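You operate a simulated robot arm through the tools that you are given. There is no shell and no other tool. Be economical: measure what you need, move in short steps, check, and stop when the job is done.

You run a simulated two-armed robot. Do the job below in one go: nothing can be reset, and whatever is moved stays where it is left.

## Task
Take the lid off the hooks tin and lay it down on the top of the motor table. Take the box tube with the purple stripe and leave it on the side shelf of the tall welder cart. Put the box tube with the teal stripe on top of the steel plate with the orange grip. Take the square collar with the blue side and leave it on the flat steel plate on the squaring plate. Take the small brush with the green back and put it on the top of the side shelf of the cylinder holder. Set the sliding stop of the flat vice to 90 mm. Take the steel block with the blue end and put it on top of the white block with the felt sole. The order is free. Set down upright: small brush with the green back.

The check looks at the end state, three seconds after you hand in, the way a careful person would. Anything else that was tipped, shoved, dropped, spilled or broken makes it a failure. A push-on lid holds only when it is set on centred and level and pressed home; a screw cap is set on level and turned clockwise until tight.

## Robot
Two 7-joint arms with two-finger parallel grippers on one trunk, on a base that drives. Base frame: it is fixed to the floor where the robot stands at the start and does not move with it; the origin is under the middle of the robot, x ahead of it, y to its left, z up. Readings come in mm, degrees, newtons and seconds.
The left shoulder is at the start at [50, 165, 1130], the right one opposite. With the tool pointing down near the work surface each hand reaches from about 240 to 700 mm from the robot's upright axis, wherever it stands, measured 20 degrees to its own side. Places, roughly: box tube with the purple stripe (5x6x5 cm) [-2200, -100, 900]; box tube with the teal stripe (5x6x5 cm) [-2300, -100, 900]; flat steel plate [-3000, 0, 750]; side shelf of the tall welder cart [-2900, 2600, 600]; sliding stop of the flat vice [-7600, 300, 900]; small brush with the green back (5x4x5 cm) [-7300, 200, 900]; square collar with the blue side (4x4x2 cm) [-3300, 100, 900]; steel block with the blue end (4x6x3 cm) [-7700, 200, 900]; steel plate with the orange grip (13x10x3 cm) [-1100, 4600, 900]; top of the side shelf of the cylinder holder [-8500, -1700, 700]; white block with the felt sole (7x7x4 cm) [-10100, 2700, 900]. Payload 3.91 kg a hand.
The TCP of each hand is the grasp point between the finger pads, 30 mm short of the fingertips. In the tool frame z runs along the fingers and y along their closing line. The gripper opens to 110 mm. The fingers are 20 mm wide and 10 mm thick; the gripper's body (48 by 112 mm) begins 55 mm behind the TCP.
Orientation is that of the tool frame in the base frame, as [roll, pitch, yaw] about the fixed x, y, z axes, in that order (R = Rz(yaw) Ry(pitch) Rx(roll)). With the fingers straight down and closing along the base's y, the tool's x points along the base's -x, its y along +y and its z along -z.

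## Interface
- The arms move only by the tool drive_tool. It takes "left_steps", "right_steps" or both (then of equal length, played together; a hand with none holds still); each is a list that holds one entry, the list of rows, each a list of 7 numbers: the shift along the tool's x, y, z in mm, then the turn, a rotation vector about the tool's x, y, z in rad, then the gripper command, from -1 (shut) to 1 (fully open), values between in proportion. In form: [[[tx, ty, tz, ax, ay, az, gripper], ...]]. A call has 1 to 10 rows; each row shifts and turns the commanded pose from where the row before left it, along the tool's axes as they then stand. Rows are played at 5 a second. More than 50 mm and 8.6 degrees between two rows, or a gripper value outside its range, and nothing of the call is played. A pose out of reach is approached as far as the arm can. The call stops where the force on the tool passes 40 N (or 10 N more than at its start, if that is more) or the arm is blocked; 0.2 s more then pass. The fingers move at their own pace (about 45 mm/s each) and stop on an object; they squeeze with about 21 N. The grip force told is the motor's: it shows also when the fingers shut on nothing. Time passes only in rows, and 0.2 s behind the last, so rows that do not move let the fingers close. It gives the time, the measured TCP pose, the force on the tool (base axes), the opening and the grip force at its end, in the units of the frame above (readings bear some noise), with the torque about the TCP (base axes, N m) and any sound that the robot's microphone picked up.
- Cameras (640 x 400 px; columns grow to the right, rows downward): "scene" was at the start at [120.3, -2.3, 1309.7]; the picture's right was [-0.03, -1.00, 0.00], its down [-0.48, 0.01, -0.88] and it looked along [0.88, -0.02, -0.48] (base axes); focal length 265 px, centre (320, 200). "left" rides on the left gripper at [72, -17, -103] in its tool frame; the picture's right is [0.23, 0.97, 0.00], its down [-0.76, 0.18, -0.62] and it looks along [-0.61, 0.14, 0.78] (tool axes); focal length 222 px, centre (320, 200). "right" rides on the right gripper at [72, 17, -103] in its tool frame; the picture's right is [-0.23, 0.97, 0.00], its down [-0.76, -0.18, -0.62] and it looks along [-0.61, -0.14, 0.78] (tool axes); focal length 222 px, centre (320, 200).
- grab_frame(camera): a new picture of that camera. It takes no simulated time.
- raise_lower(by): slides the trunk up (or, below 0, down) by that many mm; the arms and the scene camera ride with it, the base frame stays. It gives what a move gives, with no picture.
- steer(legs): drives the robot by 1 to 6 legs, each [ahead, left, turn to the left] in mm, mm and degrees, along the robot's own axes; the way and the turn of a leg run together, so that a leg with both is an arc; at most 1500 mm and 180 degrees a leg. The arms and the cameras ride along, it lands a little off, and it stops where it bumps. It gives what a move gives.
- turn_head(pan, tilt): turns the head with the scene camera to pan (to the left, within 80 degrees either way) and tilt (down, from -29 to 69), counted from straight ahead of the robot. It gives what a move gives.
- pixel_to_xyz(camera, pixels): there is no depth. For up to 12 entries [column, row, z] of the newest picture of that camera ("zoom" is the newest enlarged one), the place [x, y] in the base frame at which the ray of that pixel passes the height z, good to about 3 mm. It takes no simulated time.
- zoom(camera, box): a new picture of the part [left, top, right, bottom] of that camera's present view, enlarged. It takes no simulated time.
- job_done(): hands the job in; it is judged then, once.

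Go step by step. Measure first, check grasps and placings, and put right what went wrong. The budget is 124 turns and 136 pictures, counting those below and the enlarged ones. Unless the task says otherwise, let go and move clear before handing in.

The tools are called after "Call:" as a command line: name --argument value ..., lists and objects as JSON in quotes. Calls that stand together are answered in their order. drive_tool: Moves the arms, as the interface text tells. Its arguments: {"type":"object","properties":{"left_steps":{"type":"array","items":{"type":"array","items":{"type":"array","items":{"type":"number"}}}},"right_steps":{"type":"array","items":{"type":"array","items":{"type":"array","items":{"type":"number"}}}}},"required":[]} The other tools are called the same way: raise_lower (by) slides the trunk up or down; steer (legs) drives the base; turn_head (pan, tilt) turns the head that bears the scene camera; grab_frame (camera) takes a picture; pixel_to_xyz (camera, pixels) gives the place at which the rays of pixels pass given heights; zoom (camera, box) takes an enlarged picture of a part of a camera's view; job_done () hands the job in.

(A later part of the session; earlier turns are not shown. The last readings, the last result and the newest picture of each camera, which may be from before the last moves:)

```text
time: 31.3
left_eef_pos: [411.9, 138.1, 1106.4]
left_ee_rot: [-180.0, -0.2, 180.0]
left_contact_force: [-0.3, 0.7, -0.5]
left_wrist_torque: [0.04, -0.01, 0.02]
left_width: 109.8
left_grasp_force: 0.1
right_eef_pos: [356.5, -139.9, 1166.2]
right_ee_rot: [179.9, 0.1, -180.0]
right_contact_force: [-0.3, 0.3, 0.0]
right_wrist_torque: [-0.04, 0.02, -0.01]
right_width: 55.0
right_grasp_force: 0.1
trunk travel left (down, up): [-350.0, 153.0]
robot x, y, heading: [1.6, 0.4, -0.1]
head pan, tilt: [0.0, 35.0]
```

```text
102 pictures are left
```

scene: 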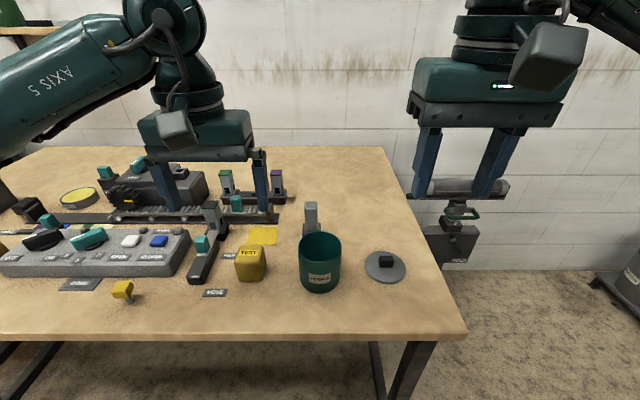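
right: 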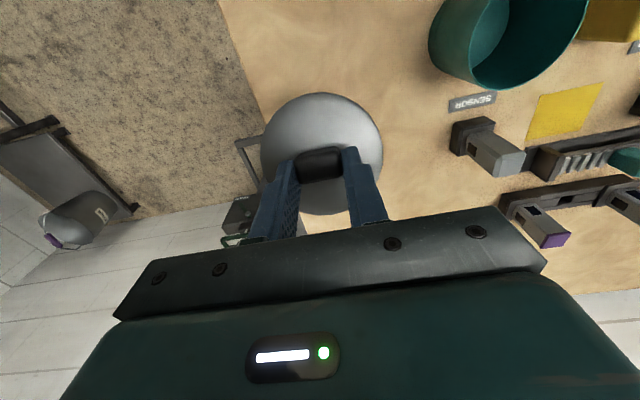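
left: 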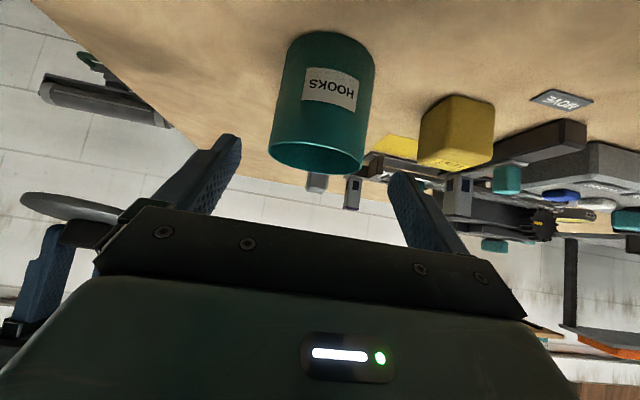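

The lid lies on the table and the tin stands open. I back away a little and turn round toward the box tubes, then look.

Call:
steer --legs '[[-350, 0, 0], [0, 0, 180]]'

Call:
turn_head --pan 0 --tilt 18

Call:
grab_frame --camera "scene"

Call:
turn_head --pan -65 --tilt 15

Call:
grab_frame --camera "scene"

```text
time: 40.9
left_eef_pos: [-763.3, -138.7, 1106.3]
left_ee_rot: [180.0, 0.0, 0.2]
left_contact_force: [0.7, 0.0, 0.0]
left_wrist_torque: [-0.04, 0.06, -0.03]
left_width: 110.0
left_grasp_force: 0.0
right_eef_pos: [-709.6, 139.3, 1166.0]
right_ee_rot: [179.9, 0.0, 0.2]
right_contact_force: [-0.5, 0.9, -0.9]
right_wrist_torque: [-0.02, -0.01, 0.01]
right_width: 55.1
right_grasp_force: 0.1
trunk travel left (down, up): [-350.0, 153.0]
robot x, y, heading: [-350.9, 1.7, -180.0]
head pan, tilt: [0.0, 35.0]
```

```text
time: 41.7
left_eef_pos: [-762.4, -138.9, 1107.0]
left_ee_rot: [-180.0, 0.0, 0.1]
left_contact_force: [0.7, 0.5, 0.5]
left_wrist_torque: [-0.02, 0.01, -0.03]
left_width: 109.8
left_grasp_force: 0.1
right_eef_pos: [-709.3, 139.5, 1166.6]
right_ee_rot: [-179.9, -0.1, 0.1]
right_contact_force: [1.1, -0.3, 0.1]
right_wrist_torque: [-0.02, 0.03, 0.0]
right_width: 55.1
right_grasp_force: 0.0
trunk travel left (down, up): [-350.0, 153.0]
robot x, y, heading: [-351.5, 0.1, -179.6]
head pan, tilt: [0.0, 18.0]
```

```text
101 pictures are left
```

scene: 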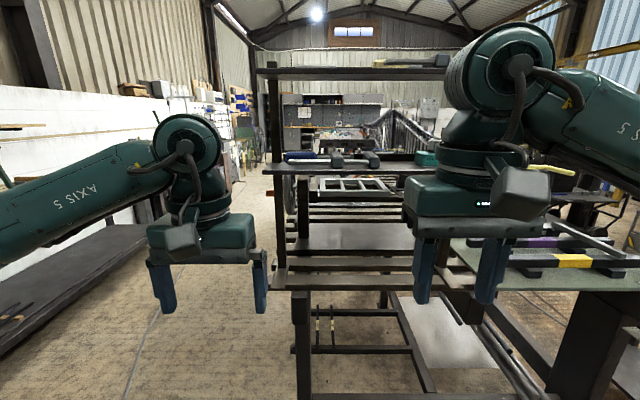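

```text
time: 43.1
left_eef_pos: [-763.3, -139.0, 1107.0]
left_ee_rot: [-179.9, 0.1, 0.1]
left_contact_force: [-0.3, -0.4, -0.1]
left_wrist_torque: [0.02, 0.03, 0.0]
left_width: 110.0
left_grasp_force: 0.0
right_eef_pos: [-710.3, 139.6, 1166.1]
right_ee_rot: [180.0, 0.1, 0.1]
right_contact_force: [-0.3, 0.4, 0.9]
right_wrist_torque: [0.02, -0.03, 0.03]
right_width: 55.1
right_grasp_force: 0.1
trunk travel left (down, up): [-350.0, 153.0]
robot x, y, heading: [-352.7, 2.9, -179.8]
head pan, tilt: [-65.0, 15.0]
```

```text
100 pictures are left
```

scene: 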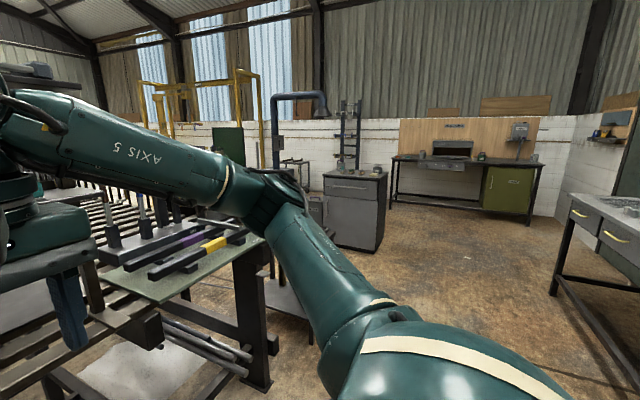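

A slatted table stands ahead with an aisle on my left. I look left-ahead to measure the aisle.

Call:
turn_head --pan 35 --tilt 25

Call:
grab_frame --camera "scene"

Call:
turn_head --pan 0 --tilt 18

Call:
zoom --camera "scene" --box '[80, 60, 400, 260]'

Call:
pixel_to_xyz --camera "zoom" --pixels '[[90, 320, 0], [280, 260, 0], [330, 240, 0]]'

```text
time: 44.8
left_eef_pos: [-764.4, -139.7, 1106.1]
left_ee_rot: [180.0, 0.0, 0.1]
left_contact_force: [-0.2, 1.1, 0.1]
left_wrist_torque: [-0.03, -0.04, -0.02]
left_width: 110.1
left_grasp_force: 0.0
right_eef_pos: [-709.1, 139.2, 1167.1]
right_ee_rot: [-180.0, 0.0, 0.1]
right_contact_force: [-0.4, 0.5, 0.2]
right_wrist_torque: [0.03, 0.0, 0.0]
right_width: 54.9
right_grasp_force: 0.0
trunk travel left (down, up): [-350.0, 153.0]
robot x, y, heading: [-352.7, 0.4, -179.8]
head pan, tilt: [35.0, 25.0]
```

```text
99 pictures are left
```

scene: 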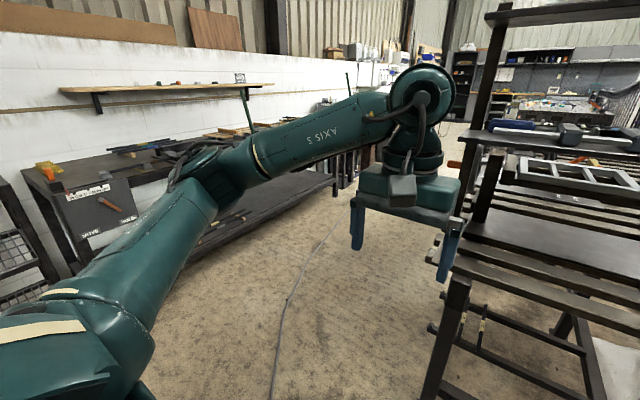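

```text
time: 45.8
left_eef_pos: [-763.6, -139.3, 1106.4]
left_ee_rot: [-180.0, 0.1, 0.1]
left_contact_force: [0.4, -0.6, 0.6]
left_wrist_torque: [0.0, -0.01, 0.0]
left_width: 110.0
left_grasp_force: 0.0
right_eef_pos: [-708.4, 139.0, 1166.4]
right_ee_rot: [-180.0, 0.0, 0.1]
right_contact_force: [0.4, 0.7, -0.5]
right_wrist_torque: [-0.03, -0.05, 0.01]
right_width: 55.1
right_grasp_force: 0.0
trunk travel left (down, up): [-350.0, 153.0]
robot x, y, heading: [-353.5, 2.0, -180.1]
head pan, tilt: [0.0, 18.0]
```

```text
2.00 times, centred on (240, 160) of scene
```

zoom: 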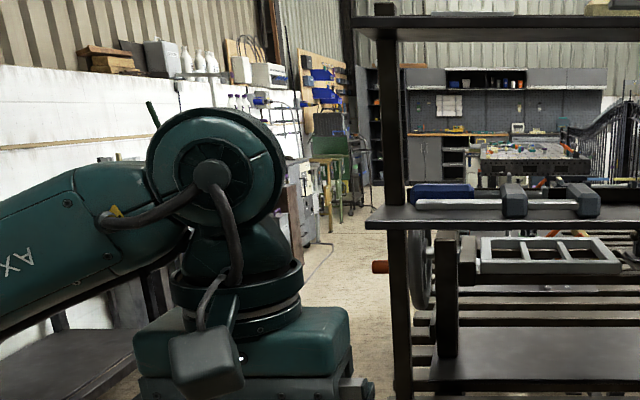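

```text
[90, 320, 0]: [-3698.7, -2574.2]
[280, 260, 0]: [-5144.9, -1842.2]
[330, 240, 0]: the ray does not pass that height
```

The aisle runs between the table (edge y≈-130) and a steel bench (y≈-1050). I slide left to the middle, drive ahead 600 and look.

Call:
steer --legs '[[0, 590, 0], [700, 0, 0]]'

Call:
turn_head --pan -40 --tilt 25

Call:
grab_frame --camera "scene"

Call:
turn_head --pan 20 --tilt 30

Call:
grab_frame --camera "scene"

```text
time: 52.6
left_eef_pos: [-1464.5, -730.4, 1106.8]
left_ee_rot: [-180.0, -0.1, 0.2]
left_contact_force: [-0.4, -0.2, -0.2]
left_wrist_torque: [-0.03, -0.02, 0.01]
left_width: 109.8
left_grasp_force: 0.1
right_eef_pos: [-1411.4, -452.1, 1167.0]
right_ee_rot: [-180.0, 0.0, 0.2]
right_contact_force: [0.0, -0.3, 0.3]
right_wrist_torque: [0.0, -0.04, -0.02]
right_width: 54.9
right_grasp_force: 0.1
trunk travel left (down, up): [-350.0, 153.0]
robot x, y, heading: [-1052.6, -591.4, -179.8]
head pan, tilt: [0.0, 18.0]
```

```text
time: 53.7
left_eef_pos: [-1464.9, -730.9, 1106.6]
left_ee_rot: [180.0, -0.1, 0.0]
left_contact_force: [-0.2, -0.6, -0.4]
left_wrist_torque: [-0.01, 0.05, -0.01]
left_width: 110.1
left_grasp_force: 0.1
right_eef_pos: [-1410.0, -451.5, 1167.3]
right_ee_rot: [180.0, -0.1, 0.1]
right_contact_force: [0.3, -0.5, 1.1]
right_wrist_torque: [0.01, 0.01, -0.01]
right_width: 55.1
right_grasp_force: 0.1
trunk travel left (down, up): [-350.0, 153.0]
robot x, y, heading: [-1056.2, -591.8, -180.0]
head pan, tilt: [-40.0, 25.0]
```

```text
97 pictures are left
```

scene: 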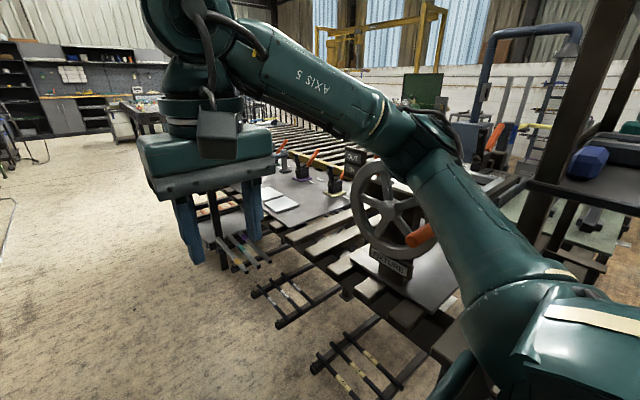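

```text
time: 55.0
left_eef_pos: [-1466.2, -729.1, 1106.3]
left_ee_rot: [179.9, 0.0, 0.1]
left_contact_force: [-0.8, -0.4, 0.0]
left_wrist_torque: [-0.01, 0.03, -0.03]
left_width: 110.1
left_grasp_force: 0.0
right_eef_pos: [-1411.2, -451.4, 1167.6]
right_ee_rot: [-180.0, 0.1, 0.1]
right_contact_force: [0.3, 0.1, -0.9]
right_wrist_torque: [0.0, -0.02, 0.0]
right_width: 55.0
right_grasp_force: 0.1
trunk travel left (down, up): [-350.0, 153.0]
robot x, y, heading: [-1049.4, -588.5, -179.8]
head pan, tilt: [20.0, 30.0]
```

```text
96 pictures are left
```

scene: 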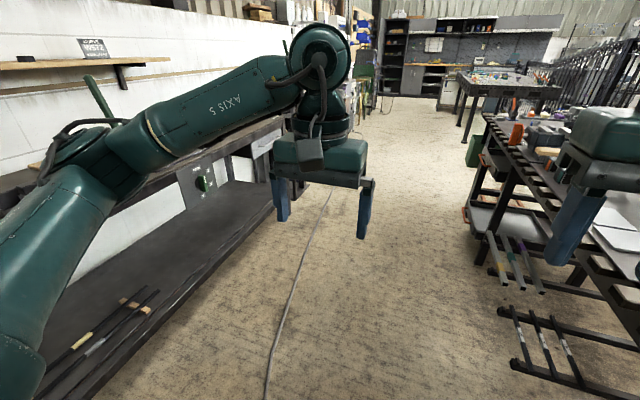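

Aisle is clear. I drive on to x≈-2230 and turn right to face the table.

Call:
steer --legs '[[1170, 0, 0], [0, 0, -90]]'

Call:
turn_head --pan 0 --tilt 40

Call:
grab_frame --camera "scene"

```text
time: 64.8
left_eef_pos: [-2361.0, -187.4, 1106.8]
left_ee_rot: [180.0, 0.0, -89.6]
left_contact_force: [0.6, -0.1, 0.1]
left_wrist_torque: [0.01, -0.05, -0.01]
left_width: 109.9
left_grasp_force: 0.1
right_eef_pos: [-2082.8, -240.0, 1166.3]
right_ee_rot: [180.0, 0.0, -89.5]
right_contact_force: [0.0, -0.1, -0.4]
right_wrist_torque: [-0.01, 0.0, 0.0]
right_width: 54.9
right_grasp_force: 0.0
trunk travel left (down, up): [-350.0, 153.0]
robot x, y, heading: [-2221.2, -601.2, 90.6]
head pan, tilt: [20.0, 30.0]
```

```text
time: 65.6
left_eef_pos: [-2359.7, -187.2, 1106.2]
left_ee_rot: [-180.0, 0.0, -89.6]
left_contact_force: [0.1, 0.5, -0.4]
left_wrist_torque: [-0.01, 0.01, 0.02]
left_width: 110.0
left_grasp_force: 0.0
right_eef_pos: [-2082.0, -240.6, 1167.1]
right_ee_rot: [-180.0, 0.0, -89.6]
right_contact_force: [0.1, -0.6, -0.3]
right_wrist_torque: [-0.01, 0.0, 0.0]
right_width: 54.8
right_grasp_force: 0.0
trunk travel left (down, up): [-350.0, 153.0]
robot x, y, heading: [-2222.1, -597.1, 90.5]
head pan, tilt: [0.0, 40.0]
```

```text
95 pictures are left
```

scene: 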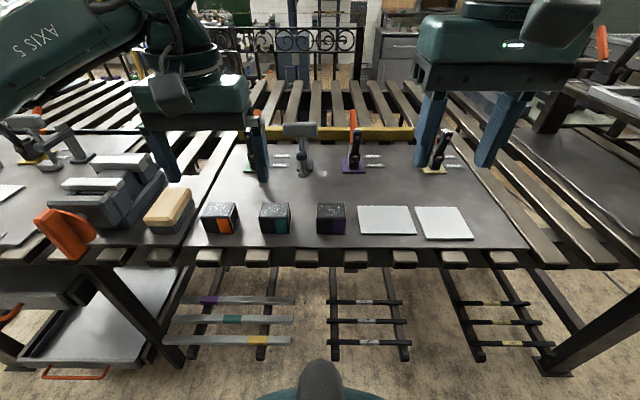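

Three short box tubes stand at (220,218) orange, (275,218) teal, (331,218) purple. I zoom and measure.

Call:
zoom --camera "scene" --box '[190, 170, 390, 270]'

Call:
pixel_to_xyz --camera "zoom" --pixels '[[233, 205, 855], [318, 205, 855], [406, 205, 855], [490, 205, 855], [225, 130, 905], [318, 130, 905], [275, 105, 905], [407, 130, 905], [497, 130, 905], [452, 105, 905]]'

```text
3.20 times, centred on (290, 220) of scene
```

zoom: 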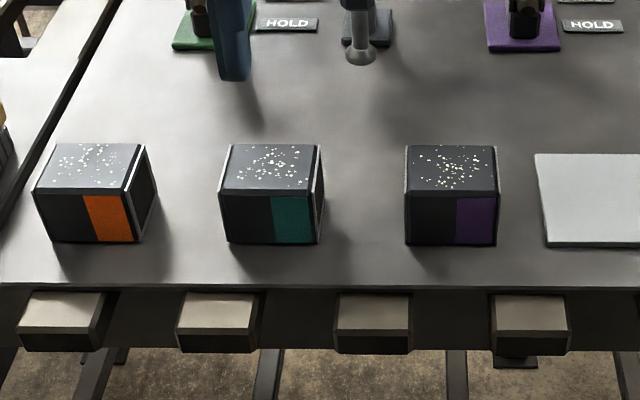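

```text
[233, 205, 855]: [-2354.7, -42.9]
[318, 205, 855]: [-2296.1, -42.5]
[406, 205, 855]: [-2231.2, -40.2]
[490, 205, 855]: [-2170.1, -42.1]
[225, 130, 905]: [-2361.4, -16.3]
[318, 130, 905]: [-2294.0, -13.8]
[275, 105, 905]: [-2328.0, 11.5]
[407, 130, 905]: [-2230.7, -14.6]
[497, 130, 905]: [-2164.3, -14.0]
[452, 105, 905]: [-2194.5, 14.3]
```

Centres: purple about (-2197, -53), teal about (-2327, -53), tops z≈905. I bring the hands over and turn both by 90° so that the fingers close on the closed front and back faces.

Call:
drive_tool --right_steps '[[[-38, 23, 20, 0, 0, 0, 0.6], [-38, 23, 20, 0, 0, 0, 0.6], [-37, 23, 20, 0, 0, 0, 0.6], [-37, 23, 20, 0, 0, 0, 0.6], [-37, 23, 20, 0, 0, 0, 0.6], [0, 0, 0, 0, 0, 0.1484, 0.6], [0, 0, 0, 0, 0, 0.1484, 0.6], [0, 0, 0, 0, 0, 0.1484, 0.6], [0, 0, 0, 0, 0, 0.1484, 0.6], [0, 0, 0, 0, 0, 0.1484, 0.6]]]' --left_steps '[[[-27, 10, 0, 0, 0, 0, 0.6], [-27, 10, 0, 0, 0, 0, 0.6], [-27, 10, 0, 0, 0, 0, 0.6], [-27, 10, 0, 0, 0, 0, 0.6], [-26, 0, 0, 0, 0, 0, 0.6], [0, 0, 0, 0, 0, -0.1484, 0.6], [0, 0, 0, 0, 0, -0.1484, 0.6], [0, 0, 0, 0, 0, -0.1484, 0.6], [0, 0, 0, 0, 0, -0.1484, 0.6], [0, 0, 0, 0, 0, -0.1484, 0.6]]]'

Call:
drive_tool --right_steps '[[[0, 0, 0, 0, 0, 0.139, 0.6], [0, 0, 0, 0, 0, 0.139, 0.6], [0, 0, 0, 0, 0, 0.139, 0.6], [0, 0, 0, 0, 0, 0.139, 0.6], [0, 0, 0, 0, 0, 0.139, 0.6], [0, 0, 0, 0, 0, 0.139, 0.6]]]' --left_steps '[[[0, 0, 0, 0, 0, -0.139, 0.6], [0, 0, 0, 0, 0, -0.139, 0.6], [0, 0, 0, 0, 0, -0.139, 0.6], [0, 0, 0, 0, 0, -0.139, 0.6], [0, 0, 0, 0, 0, -0.139, 0.6], [0, 0, 0, 0, 0, -0.139, 0.6]]]'

Call:
grab_frame --camera "scene"

Call:
grab_frame --camera "right"

```text
time: 67.8
left_eef_pos: [-2402.4, -54.0, 1107.4]
left_ee_rot: [180.0, 0.0, -46.9]
left_contact_force: [1.0, 0.0, -0.1]
left_wrist_torque: [-0.03, 0.0, 0.0]
left_width: 88.2
left_grasp_force: 0.0
right_eef_pos: [-2198.0, -54.4, 1067.0]
right_ee_rot: [-180.0, 0.0, -132.2]
right_contact_force: [-0.3, -0.3, 0.1]
right_wrist_torque: [0.01, -0.01, 0.01]
right_width: 87.7
right_grasp_force: 0.1
trunk travel left (down, up): [-350.0, 153.0]
robot x, y, heading: [-2219.8, -602.0, 90.5]
head pan, tilt: [0.0, 40.0]
```

```text
time: 69.2
left_eef_pos: [-2400.4, -54.6, 1106.4]
left_ee_rot: [-180.0, 0.0, 1.0]
left_contact_force: [-1.0, 0.3, -0.4]
left_wrist_torque: [0.0, -0.01, -0.01]
left_width: 88.1
left_grasp_force: 0.0
right_eef_pos: [-2198.6, -53.0, 1066.8]
right_ee_rot: [180.0, 0.0, 180.0]
right_contact_force: [-0.6, -1.2, 0.6]
right_wrist_torque: [0.02, 0.02, 0.0]
right_width: 88.1
right_grasp_force: 0.0
trunk travel left (down, up): [-350.0, 153.0]
robot x, y, heading: [-2219.8, -600.3, 90.7]
head pan, tilt: [0.0, 40.0]
```

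```text
93 pictures are left
```

scene: 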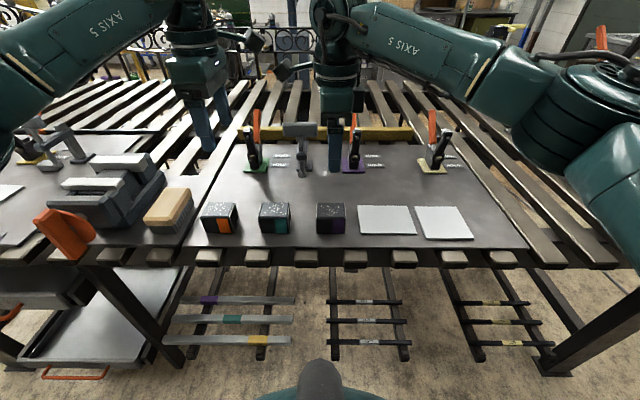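

```text
92 pictures are left
```

right: 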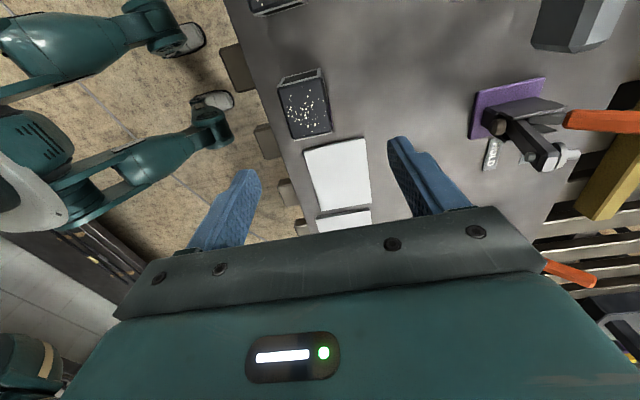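

The right picture shows the purple tube at (305,105). I measure its corners.

Call:
pixel_to_xyz --camera "right" --pixels '[[280, 84, 905], [324, 76, 905], [292, 139, 905], [331, 131, 905]]'

Call:
zoom --camera "scene" --box '[240, 180, 360, 255]'

Call:
zoom --camera "right" --box '[240, 0, 400, 160]'

```text
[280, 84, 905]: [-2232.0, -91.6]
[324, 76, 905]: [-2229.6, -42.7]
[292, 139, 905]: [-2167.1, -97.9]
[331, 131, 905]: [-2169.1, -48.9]
```

```text
5.33 times, centred on (300, 218) of scene
```

zoom: 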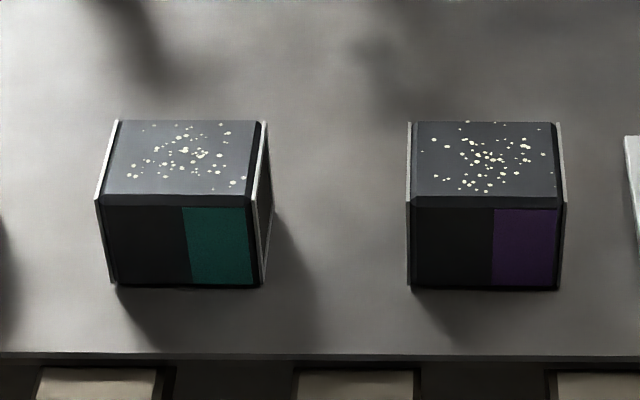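

```text
2.50 times, centred on (320, 80) of right
```

zoom: 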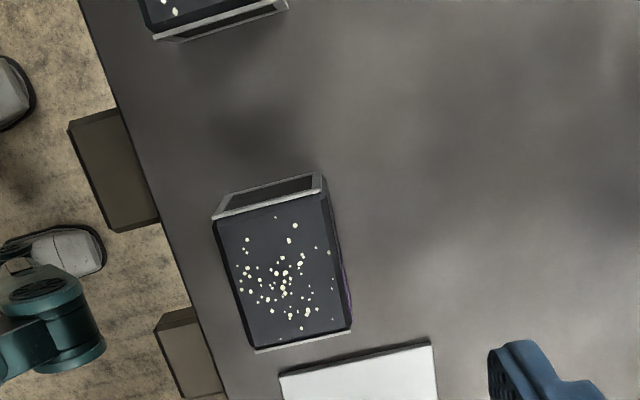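

Call:
pixel_to_xyz --camera "scene" --pixels '[[330.6, 218, 890], [330.6, 203.2, 890], [330.6, 234.3, 840], [330.6, 218, 900], [330.6, 203.2, 900], [330.6, 234.3, 850], [276, 218, 890], [276, 203.2, 890]]'

Call:
pixel_to_xyz --camera "right" --pixels '[[280, 84, 890], [324, 76, 890], [304, 139, 890], [331, 131, 890]]'

```text
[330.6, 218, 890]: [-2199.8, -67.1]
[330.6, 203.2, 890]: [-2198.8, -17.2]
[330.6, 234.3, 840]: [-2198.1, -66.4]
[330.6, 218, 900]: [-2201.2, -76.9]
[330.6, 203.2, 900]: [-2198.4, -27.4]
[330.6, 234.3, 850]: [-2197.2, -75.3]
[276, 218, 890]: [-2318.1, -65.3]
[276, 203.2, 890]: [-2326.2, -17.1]
```

```text
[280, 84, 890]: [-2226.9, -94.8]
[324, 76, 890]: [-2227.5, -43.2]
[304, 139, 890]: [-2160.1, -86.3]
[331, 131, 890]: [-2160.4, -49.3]
```

Heights are slightly ambiguous (y -45 to -70). I descend to z 960 to see the fingertips against the tube.

Call:
drive_tool --right_steps '[[[0, -9, 36, 0, 0, 0, 0.8], [0, 0, 36, 0, 0, 0, 0.8], [0, 0, 34, 0, 0, 0, 0.8], [0, 0, 0, 0, 0, 0, 0.8]]]'

Call:
grab_frame --camera "right"

Call:
zoom --camera "scene" --box '[240, 150, 420, 260]'

```text
time: 70.2
left_eef_pos: [-2401.6, -54.6, 1107.4]
left_ee_rot: [180.0, 0.0, 0.8]
left_contact_force: [-1.0, 0.1, 1.0]
left_wrist_torque: [0.01, -0.03, 0.01]
left_width: 88.2
left_grasp_force: 0.0
right_eef_pos: [-2198.5, -63.0, 960.6]
right_ee_rot: [-180.0, 0.0, -179.7]
right_contact_force: [0.0, 0.1, -0.3]
right_wrist_torque: [-0.04, -0.04, 0.01]
right_width: 99.0
right_grasp_force: 0.1
trunk travel left (down, up): [-350.0, 153.0]
robot x, y, heading: [-2219.9, -599.1, 90.6]
head pan, tilt: [0.0, 40.0]
```

```text
89 pictures are left
```

right: 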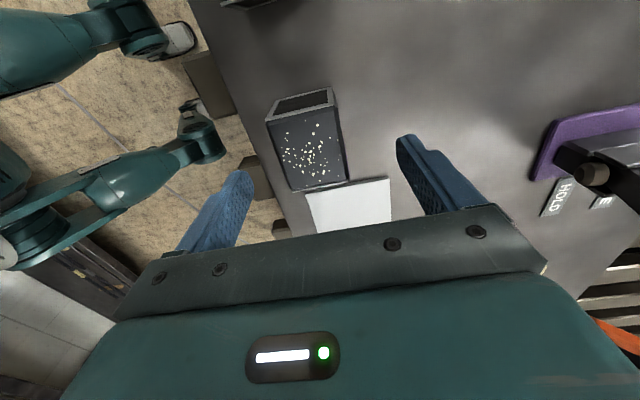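

```text
3.56 times, centred on (330, 205) of scene
```

zoom: 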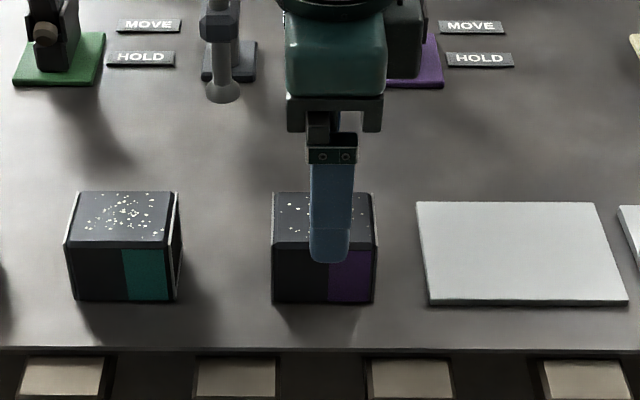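

In the hand view the tube centre is 9 px left of the tool axis (u=320), i.e. 7 mm toward the robot: y≈-70. I shift, descend to z≈903 and close.

Call:
drive_tool --right_steps '[[[0, -7, 20, 0, 0, 0, 0.8], [0, 0, 20, 0, 0, 0, 0.8], [0, 0, 17, 0, 0, 0, 0.8], [0, 0, 0, 0, 0, 0, -1], [0, 0, 0, 0, 0, 0, -1], [0, 0, 0, 0, 0, 0, -1], [0, 0, 0, 0, 0, 0, -1]]]'

Call:
zoom --camera "scene" --box '[240, 150, 420, 260]'

```text
time: 71.8
left_eef_pos: [-2402.3, -53.3, 1105.4]
left_ee_rot: [-180.0, 0.1, 0.8]
left_contact_force: [0.5, 0.6, -0.3]
left_wrist_torque: [0.0, 0.01, -0.03]
left_width: 88.0
left_grasp_force: 0.0
right_eef_pos: [-2198.6, -69.4, 903.9]
right_ee_rot: [-180.0, 0.0, -179.8]
right_contact_force: [0.4, 1.1, 0.1]
right_wrist_torque: [0.1, 0.08, -0.01]
right_width: 50.1
right_grasp_force: 20.6
trunk travel left (down, up): [-350.0, 153.0]
robot x, y, heading: [-2213.8, -601.9, 90.3]
head pan, tilt: [0.0, 40.0]
```

```text
3.56 times, centred on (330, 205) of scene
```

zoom: 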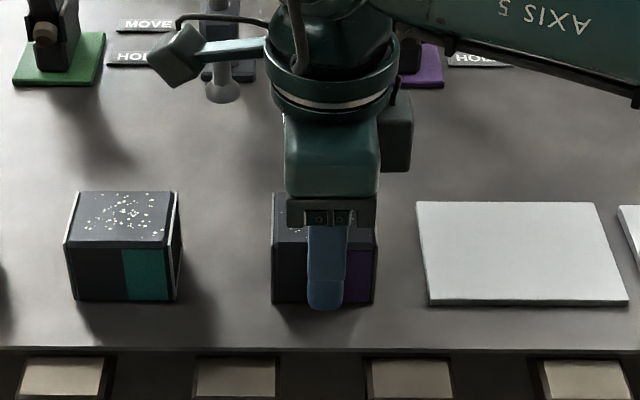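

Gripped at 50 mm. I lift purple and draw it aside, and bring the left hand over teal at about (-2320, -70).

Call:
drive_tool --right_steps '[[[0, 0, -25, 0, 0, 0, -1], [0, 0, -45, 0, 0, 0, -1], [0, 0, -45, 0, 0, 0, -1], [-45, 0, -15, 0, 0, 0, -1], [-45, 0, -15, 0, 0, 0, -1], [0, 0, 0, 0, 0, 0, -1]]]'

Call:
drive_tool --left_steps '[[[20, 4, 37, 0, 0, 0, 0.8], [20, 4, 37, 0, 0, 0, 0.8], [20, 4, 37, 0, 0, 0, 0.8], [22, 4, 35, 0, 0, 0, 0.8], [0, 0, 0, 0, 0, 0, 0.8]]]'

Call:
grab_frame --camera "left"

Call:
grab_frame --camera "scene"

```text
time: 73.2
left_eef_pos: [-2401.5, -52.9, 1107.2]
left_ee_rot: [-179.9, 0.0, 0.9]
left_contact_force: [0.7, -0.2, -0.1]
left_wrist_torque: [0.0, -0.02, -0.03]
left_width: 87.8
left_grasp_force: 0.1
right_eef_pos: [-2108.9, -68.7, 1048.2]
right_ee_rot: [-180.0, 0.0, -179.6]
right_contact_force: [0.0, 0.6, -2.4]
right_wrist_torque: [0.0, -0.01, 0.0]
right_width: 49.6
right_grasp_force: 20.8
trunk travel left (down, up): [-350.0, 153.0]
robot x, y, heading: [-2220.8, -599.4, 90.5]
head pan, tilt: [0.0, 40.0]
```

```text
time: 74.4
left_eef_pos: [-2319.4, -68.6, 958.6]
left_ee_rot: [-180.0, 0.0, 0.8]
left_contact_force: [0.8, -0.5, -0.2]
left_wrist_torque: [-0.02, 0.01, 0.01]
left_width: 99.1
left_grasp_force: 0.0
right_eef_pos: [-2109.0, -68.6, 1047.8]
right_ee_rot: [179.9, 0.0, -179.8]
right_contact_force: [-0.1, -0.2, -2.8]
right_wrist_torque: [0.01, 0.03, -0.01]
right_width: 49.7
right_grasp_force: 20.3
trunk travel left (down, up): [-350.0, 153.0]
robot x, y, heading: [-2218.3, -600.5, 90.5]
head pan, tilt: [0.0, 40.0]
```

```text
86 pictures are left
```

left: 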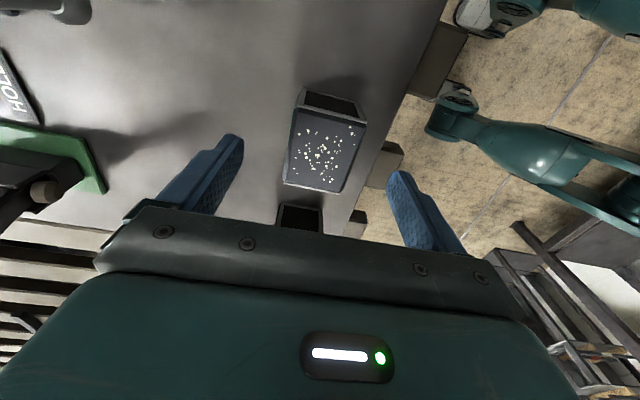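

```text
85 pictures are left
```

scene: 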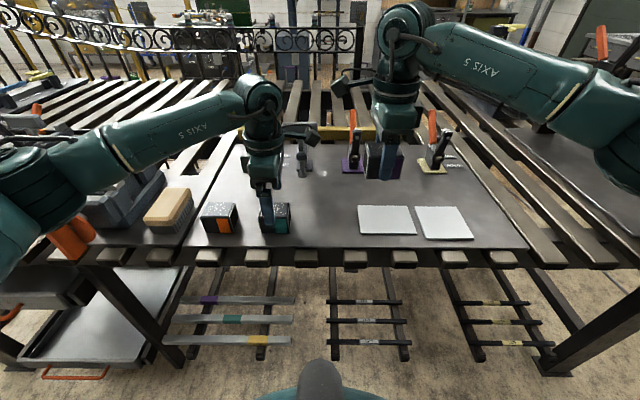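

The teal tube sits on the tool axis (centre ≈(323,151)). I descend, close and lift.

Call:
drive_tool --left_steps '[[[0, 2, 20, 0, 0, 0, 0.8], [0, 0, 20, 0, 0, 0, 0.8], [0, 0, 15, 0, 0, 0, 0.8], [0, 0, 0, 0, 0, 0, -1], [0, 0, 0, 0, 0, 0, -1], [0, 0, 0, 0, 0, 0, -1], [0, 0, 0, 0, 0, 0, -1], [0, 0, -30, 0, 0, 0, -1], [0, 0, -45, 0, 0, 0, -1], [0, 0, -45, 0, 0, 0, -1]]]'

Call:
grab_frame --camera "scene"

```text
time: 76.6
left_eef_pos: [-2317.8, -70.0, 1025.8]
left_ee_rot: [179.9, -0.1, 0.8]
left_contact_force: [-0.3, -0.3, -2.9]
left_wrist_torque: [0.02, -0.01, -0.02]
left_width: 49.6
left_grasp_force: 21.1
right_eef_pos: [-2108.9, -69.4, 1048.4]
right_ee_rot: [180.0, 0.0, -179.8]
right_contact_force: [0.3, 0.2, -2.5]
right_wrist_torque: [-0.02, 0.01, -0.02]
right_width: 49.6
right_grasp_force: 21.2
trunk travel left (down, up): [-350.0, 153.0]
robot x, y, heading: [-2219.9, -598.1, 90.6]
head pan, tilt: [0.0, 40.0]
```

```text
84 pictures are left
```

scene: 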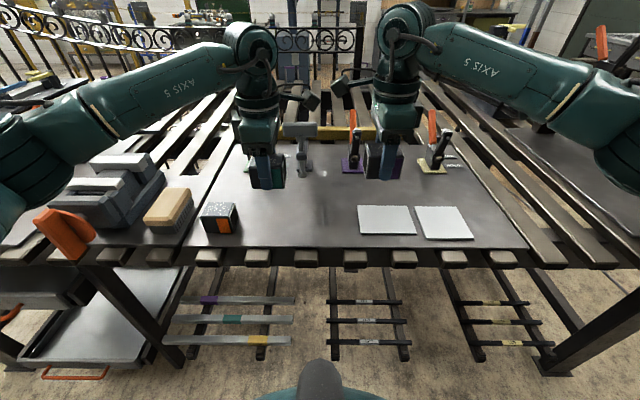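

Both tubes are held (about 50 mm each). I draw the hands in, turn back to the aisle heading and retrace the known way to (-350, 0).

Call:
drive_tool --right_steps '[[[0, -40, -20, 0, 0, 0, -1], [0, -40, -20, 0, 0, 0, -1], [0, -40, -20, 0, 0, 0, -1], [0, -20, 0, 0, 0, 0, -1]]]' --left_steps '[[[0, 40, -25, 0, 0, 0, -1], [0, 40, -25, 0, 0, 0, -1], [0, 40, -25, 0, 0, 0, -1], [0, 20, 0, 0, 0, 0, -1]]]'

Call:
steer --legs '[[0, 0, 90], [-1000, 0, 0], [-870, 0, 0], [0, -900, 0]]'

Call:
turn_head --pan -75 --tilt 15

Call:
grab_frame --camera "scene"

```text
time: 77.6
left_eef_pos: [-2318.8, -210.4, 1101.3]
left_ee_rot: [180.0, 0.0, 0.8]
left_contact_force: [-0.1, 1.1, -2.5]
left_wrist_torque: [0.0, -0.02, -0.02]
left_width: 49.8
left_grasp_force: 21.3
right_eef_pos: [-2108.7, -209.7, 1109.3]
right_ee_rot: [179.9, -0.1, -179.9]
right_contact_force: [0.6, 0.1, -2.9]
right_wrist_torque: [0.02, 0.01, 0.0]
right_width: 50.0
right_grasp_force: 21.1
trunk travel left (down, up): [-350.0, 153.0]
robot x, y, heading: [-2219.2, -599.2, 90.5]
head pan, tilt: [0.0, 40.0]
```

```text
time: 95.2
left_eef_pos: [-737.1, 229.5, 1100.1]
left_ee_rot: [-180.0, 0.1, 90.5]
left_contact_force: [-0.5, 0.6, -3.3]
left_wrist_torque: [0.02, -0.01, 0.0]
left_width: 49.7
left_grasp_force: 20.5
right_eef_pos: [-738.0, 441.6, 1108.0]
right_ee_rot: [-180.0, 0.1, -89.9]
right_contact_force: [-0.7, 0.6, -2.3]
right_wrist_torque: [0.01, -0.05, -0.02]
right_width: 49.8
right_grasp_force: 21.7
trunk travel left (down, up): [-350.0, 153.0]
robot x, y, heading: [-342.5, 327.5, -179.9]
head pan, tilt: [0.0, 40.0]
```

```text
time: 96.7
left_eef_pos: [-736.1, 230.3, 1101.1]
left_ee_rot: [-179.9, -0.1, 90.5]
left_contact_force: [-0.2, -0.6, -3.0]
left_wrist_torque: [0.03, 0.0, -0.01]
left_width: 49.7
left_grasp_force: 20.8
right_eef_pos: [-737.6, 439.9, 1109.1]
right_ee_rot: [-180.0, 0.0, -90.1]
right_contact_force: [0.0, -0.9, -2.5]
right_wrist_torque: [0.0, 0.02, 0.01]
right_width: 49.6
right_grasp_force: 21.8
trunk travel left (down, up): [-350.0, 153.0]
robot x, y, heading: [-348.1, 328.4, -180.0]
head pan, tilt: [-75.0, 15.0]
```

```text
83 pictures are left
```

scene: 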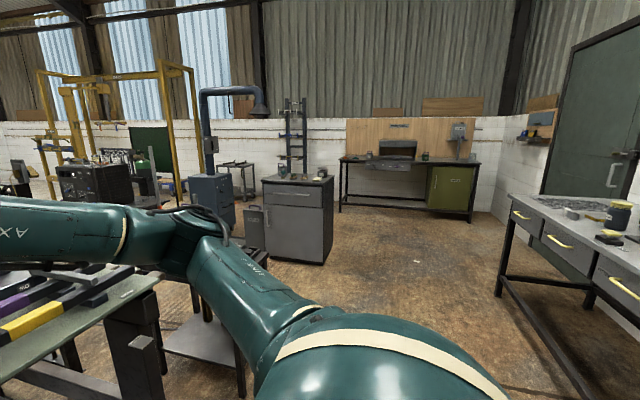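

The bench with the wood backboard at (410,150) should hold the orange-grip plate. I turn to face it and drive up, leaving the cabinet on my left.

Call:
steer --legs '[[0, 0, -90], [1500, 0, 0], [1300, 0, 0]]'

Call:
turn_head --pan 25 --tilt 18

Call:
grab_frame --camera "scene"

```text
time: 114.2
left_eef_pos: [-414.7, 3532.7, 1099.2]
left_ee_rot: [179.8, 0.0, -0.5]
left_contact_force: [-0.7, 0.5, -2.5]
left_wrist_torque: [0.01, -0.01, 0.02]
left_width: 49.6
left_grasp_force: 20.8
right_eef_pos: [-203.8, 3529.4, 1107.6]
right_ee_rot: [179.9, 0.0, 179.2]
right_contact_force: [0.1, -0.3, -3.1]
right_wrist_torque: [0.0, -0.01, -0.02]
right_width: 50.0
right_grasp_force: 20.8
trunk travel left (down, up): [-350.0, 153.0]
robot x, y, heading: [-322.8, 3141.7, 89.4]
head pan, tilt: [-75.0, 15.0]
```

```text
time: 115.9
left_eef_pos: [-414.2, 3532.1, 1101.2]
left_ee_rot: [179.9, 0.0, -0.3]
left_contact_force: [-0.4, 0.1, -2.6]
left_wrist_torque: [0.01, 0.02, 0.01]
left_width: 49.8
left_grasp_force: 21.2
right_eef_pos: [-204.2, 3528.5, 1107.4]
right_ee_rot: [-179.9, 0.0, 179.1]
right_contact_force: [0.3, 0.2, -3.0]
right_wrist_torque: [0.0, 0.03, 0.02]
right_width: 49.9
right_grasp_force: 21.0
trunk travel left (down, up): [-350.0, 153.0]
robot x, y, heading: [-324.2, 3141.8, 89.2]
head pan, tilt: [25.0, 18.0]
```

```text
82 pictures are left
```

scene: 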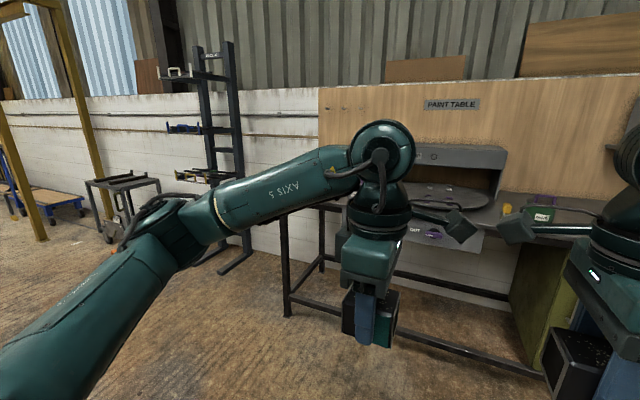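

This is the paint table; its left leg is around (-1090, 4530). I drive ahead, then slide left and look down.

Call:
steer --legs '[[860, 0, 0.8], [0, 700, 0]]'

Call:
turn_head --pan 5 --tilt 35

Call:
grab_frame --camera "scene"

Call:
grab_frame --camera "left"

```text
time: 124.0
left_eef_pos: [-1112.0, 4402.5, 1100.1]
left_ee_rot: [180.0, 0.0, 0.2]
left_contact_force: [-0.9, -0.8, -3.2]
left_wrist_torque: [-0.03, -0.01, 0.03]
left_width: 49.9
left_grasp_force: 20.8
right_eef_pos: [-901.4, 4401.1, 1108.4]
right_ee_rot: [-180.0, -0.1, 179.6]
right_contact_force: [-0.4, 0.2, -2.1]
right_wrist_torque: [0.0, -0.01, 0.03]
right_width: 49.9
right_grasp_force: 20.5
trunk travel left (down, up): [-350.0, 153.0]
robot x, y, heading: [-1016.1, 4016.4, 89.7]
head pan, tilt: [25.0, 18.0]
```

```text
time: 124.8
left_eef_pos: [-1112.3, 4402.1, 1100.8]
left_ee_rot: [179.9, 0.0, 0.2]
left_contact_force: [0.5, 0.5, -2.9]
left_wrist_torque: [-0.01, 0.06, -0.03]
left_width: 49.7
left_grasp_force: 20.8
right_eef_pos: [-901.3, 4401.7, 1108.4]
right_ee_rot: [179.9, 0.1, 179.6]
right_contact_force: [0.0, 0.6, -2.2]
right_wrist_torque: [-0.02, 0.01, -0.01]
right_width: 50.0
right_grasp_force: 21.2
trunk travel left (down, up): [-350.0, 153.0]
robot x, y, heading: [-1016.1, 4014.3, 89.7]
head pan, tilt: [5.0, 35.0]
```

```text
81 pictures are left
```

scene: 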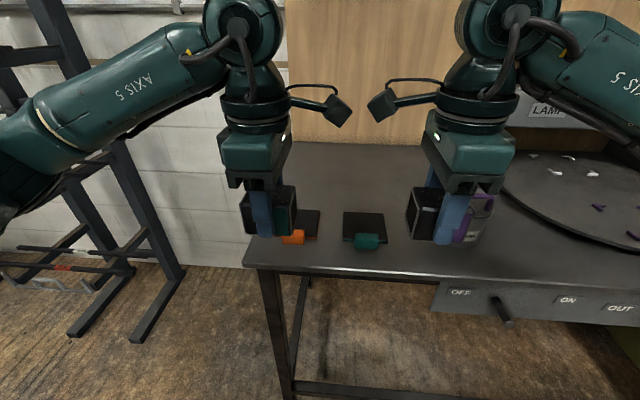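

```text
80 pictures are left
```

left: 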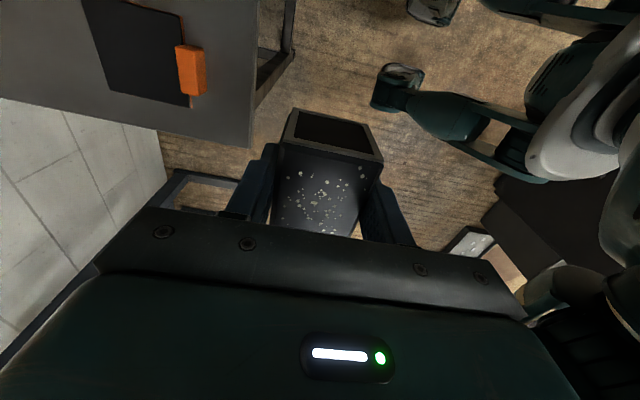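

The left picture shows the plate (80–185, 0–105) with its orange grip at (190,70) on the robot side. I measure both.

Call:
pixel_to_xyz --camera "left" --pixels '[[176, 20, 860], [189, 106, 860], [108, 92, 860], [176, 47, 875], [202, 45, 875], [182, 95, 875], [206, 93, 875], [248, 147, 850]]'

Call:
zoom --camera "scene" --box '[240, 180, 420, 280]'

Call:
pixel_to_xyz --camera "scene" --pixels '[[282, 243, 850], [304, 243, 850], [318, 240, 855], [321, 211, 855], [343, 242, 855], [384, 242, 855], [344, 212, 855], [384, 212, 855], [355, 249, 850], [379, 249, 850], [367, 234, 875]]'

```text
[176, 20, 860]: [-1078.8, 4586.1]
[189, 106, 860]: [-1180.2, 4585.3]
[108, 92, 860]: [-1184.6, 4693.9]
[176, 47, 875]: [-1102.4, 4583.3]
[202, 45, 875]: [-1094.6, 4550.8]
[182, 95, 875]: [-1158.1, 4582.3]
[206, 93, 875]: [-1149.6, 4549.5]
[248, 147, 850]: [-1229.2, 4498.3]
```

```text
3.56 times, centred on (330, 230) of scene
```

zoom: 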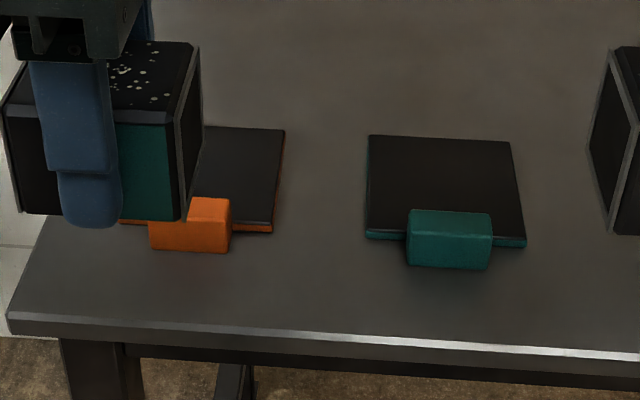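

```text
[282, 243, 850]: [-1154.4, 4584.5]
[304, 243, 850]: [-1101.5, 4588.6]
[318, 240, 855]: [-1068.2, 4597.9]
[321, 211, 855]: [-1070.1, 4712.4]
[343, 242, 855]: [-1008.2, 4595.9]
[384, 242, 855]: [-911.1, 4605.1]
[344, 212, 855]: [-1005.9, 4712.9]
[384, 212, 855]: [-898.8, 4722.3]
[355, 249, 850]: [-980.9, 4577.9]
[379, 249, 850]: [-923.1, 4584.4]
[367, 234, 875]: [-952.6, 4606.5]
```

Plate spans x -1182…-1075, y 4585…4690, grip in front. I carry the teal tube to above (-1128, 4648).

Call:
drive_tool --left_steps '[[[-3, -41, 0, 0, 0, 0, -1], [-3, -41, 0, 0, 0, 0, -1], [-3, -41, 0, 0, 0, 0, -1], [-3, -41, 0, 0, 0, 0, -1], [-2, -41, 0, 0, 0, 0, -1], [-2, -41, 0, 0, 0, 0, -1], [0, 0, 45, 0, 0, 0, -1], [0, 0, 45, 0, 0, 0, -1], [0, 0, 45, 0, 0, 0, -1], [0, 0, 30, 0, 0, 0, -1]]]'

Call:
grab_frame --camera "left"

Call:
zoom --camera "scene" --box '[220, 160, 400, 280]'

```text
time: 127.0
left_eef_pos: [-1130.4, 4641.8, 935.5]
left_ee_rot: [179.8, 0.0, 0.3]
left_contact_force: [-0.2, -0.1, -2.1]
left_wrist_torque: [-0.02, -0.02, 0.01]
left_width: 49.6
left_grasp_force: 20.6
left hand out of reach, approached as far as the arm can: row 6
right_eef_pos: [-900.9, 4401.9, 1108.8]
right_ee_rot: [-179.7, 0.0, 179.6]
right_contact_force: [-0.9, -0.1, -2.4]
right_wrist_torque: [-0.01, -0.01, 0.03]
right_width: 49.9
right_grasp_force: 20.8
trunk travel left (down, up): [-350.0, 153.0]
robot x, y, heading: [-1017.1, 4015.6, 89.9]
head pan, tilt: [5.0, 35.0]
```

```text
78 pictures are left
```

left: 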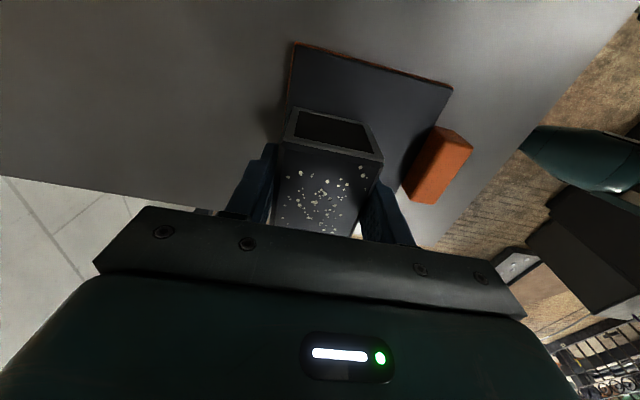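

```text
3.33 times, centred on (310, 220) of scene
```

zoom: 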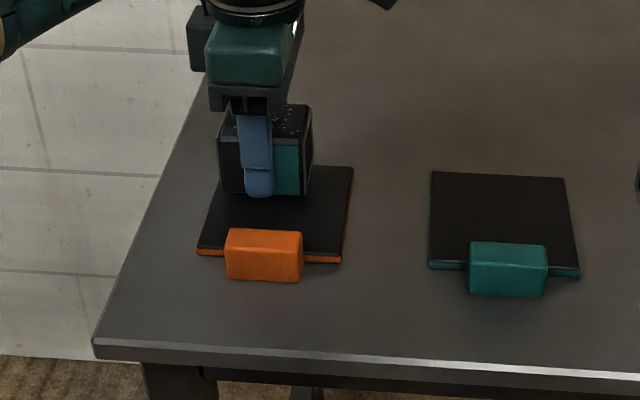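

Call:
pixel_to_xyz --camera "left" --pixels '[[293, 43, 861], [452, 88, 861], [285, 105, 861], [405, 187, 875], [435, 127, 875], [471, 143, 875]]'

Call:
pixel_to_xyz --camera "zoom" --pixels '[[222, 167, 861], [353, 167, 861], [341, 262, 851], [198, 255, 851], [303, 235, 880]]'

```text
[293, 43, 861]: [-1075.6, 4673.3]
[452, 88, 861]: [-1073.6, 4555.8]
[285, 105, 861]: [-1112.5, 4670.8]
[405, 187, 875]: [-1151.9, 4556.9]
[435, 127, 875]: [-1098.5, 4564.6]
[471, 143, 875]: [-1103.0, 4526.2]
```

```text
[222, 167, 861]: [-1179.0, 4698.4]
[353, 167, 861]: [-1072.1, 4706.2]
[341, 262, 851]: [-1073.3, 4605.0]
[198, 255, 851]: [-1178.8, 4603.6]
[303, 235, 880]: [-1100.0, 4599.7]
```

Combining both views, the plate top is at z≈886 with y 4571…4671; the tube should be about 10 mm nearer me. I shift and lower in small steps.

Call:
drive_tool --left_steps '[[[0, 10, 0, 0, 0, 0, -1], [0, 0, 4, 0, 0, 0, -1], [0, 0, 3, 0, 0, 0, -1], [0, 0, 3, 0, 0, 0, -1], [0, 0, 0, 0, 0, 0, -1]]]'

Call:
zoom --camera "scene" --box '[240, 180, 360, 260]'

```text
time: 128.2
left_eef_pos: [-1130.0, 4632.9, 926.1]
left_ee_rot: [-179.9, 0.0, 0.3]
left_contact_force: [-0.2, 0.3, 0.7]
left_wrist_torque: [0.0, 0.18, -0.04]
left_width: 49.7
left_grasp_force: 21.3
right_eef_pos: [-900.3, 4402.3, 1107.4]
right_ee_rot: [180.0, 0.0, 179.7]
right_contact_force: [0.6, -0.8, -2.8]
right_wrist_torque: [-0.01, 0.01, 0.01]
right_width: 49.9
right_grasp_force: 20.9
trunk travel left (down, up): [-350.0, 153.0]
robot x, y, heading: [-1018.3, 4011.5, 90.0]
head pan, tilt: [5.0, 35.0]
```

```text
5.00 times, centred on (300, 220) of scene
```

zoom: 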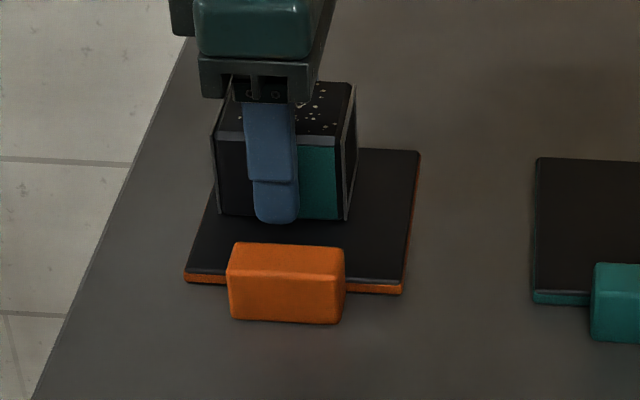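

Weight is gone from the reading (-2.5 → +0.7), so contact begins. I press 2 mm more to seat it.

Call:
drive_tool --left_steps '[[[0, 0, 2, 0, 0, 0, -1], [0, 0, 0, 0, 0, 0, -1]]]'

```text
time: 128.8
left_eef_pos: [-1129.8, 4633.4, 926.5]
left_ee_rot: [-179.8, 0.0, 0.1]
left_contact_force: [-1.9, 4.1, 15.2]
left_wrist_torque: [-0.32, 0.33, -0.08]
left_width: 49.8
left_grasp_force: 21.5
right_eef_pos: [-901.2, 4400.3, 1108.6]
right_ee_rot: [180.0, 0.0, 179.6]
right_contact_force: [0.7, -0.4, -2.4]
right_wrist_torque: [-0.02, 0.01, -0.01]
right_width: 49.6
right_grasp_force: 21.4
trunk travel left (down, up): [-350.0, 153.0]
robot x, y, heading: [-1016.9, 4014.5, 89.8]
head pan, tilt: [5.0, 35.0]
```

Seated with 15 N. I open part way and rise.

Call:
drive_tool --left_steps '[[[0, 0, 0, 0, 0, 0, 0.2], [0, 0, 0, 0, 0, 0, 0.2], [0, 0, -30, 0, 0, 0, 0.2], [0, 0, -45, 0, 0, 0, 0.2], [0, 0, -45, 0, 0, 0, 0.2], [0, 45, -45, 0, 0, 0, 0.2], [0, 0, 0, 0, 0, 0, 0.2]]]'

Call:
zoom --camera "scene" --box '[220, 180, 380, 280]'

```text
refused: row 6 steps farther than a row can; nothing moved
```

```text
4.00 times, centred on (300, 230) of scene
```

zoom: 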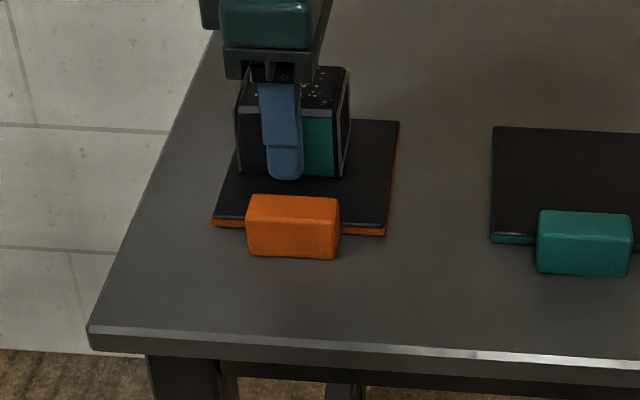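

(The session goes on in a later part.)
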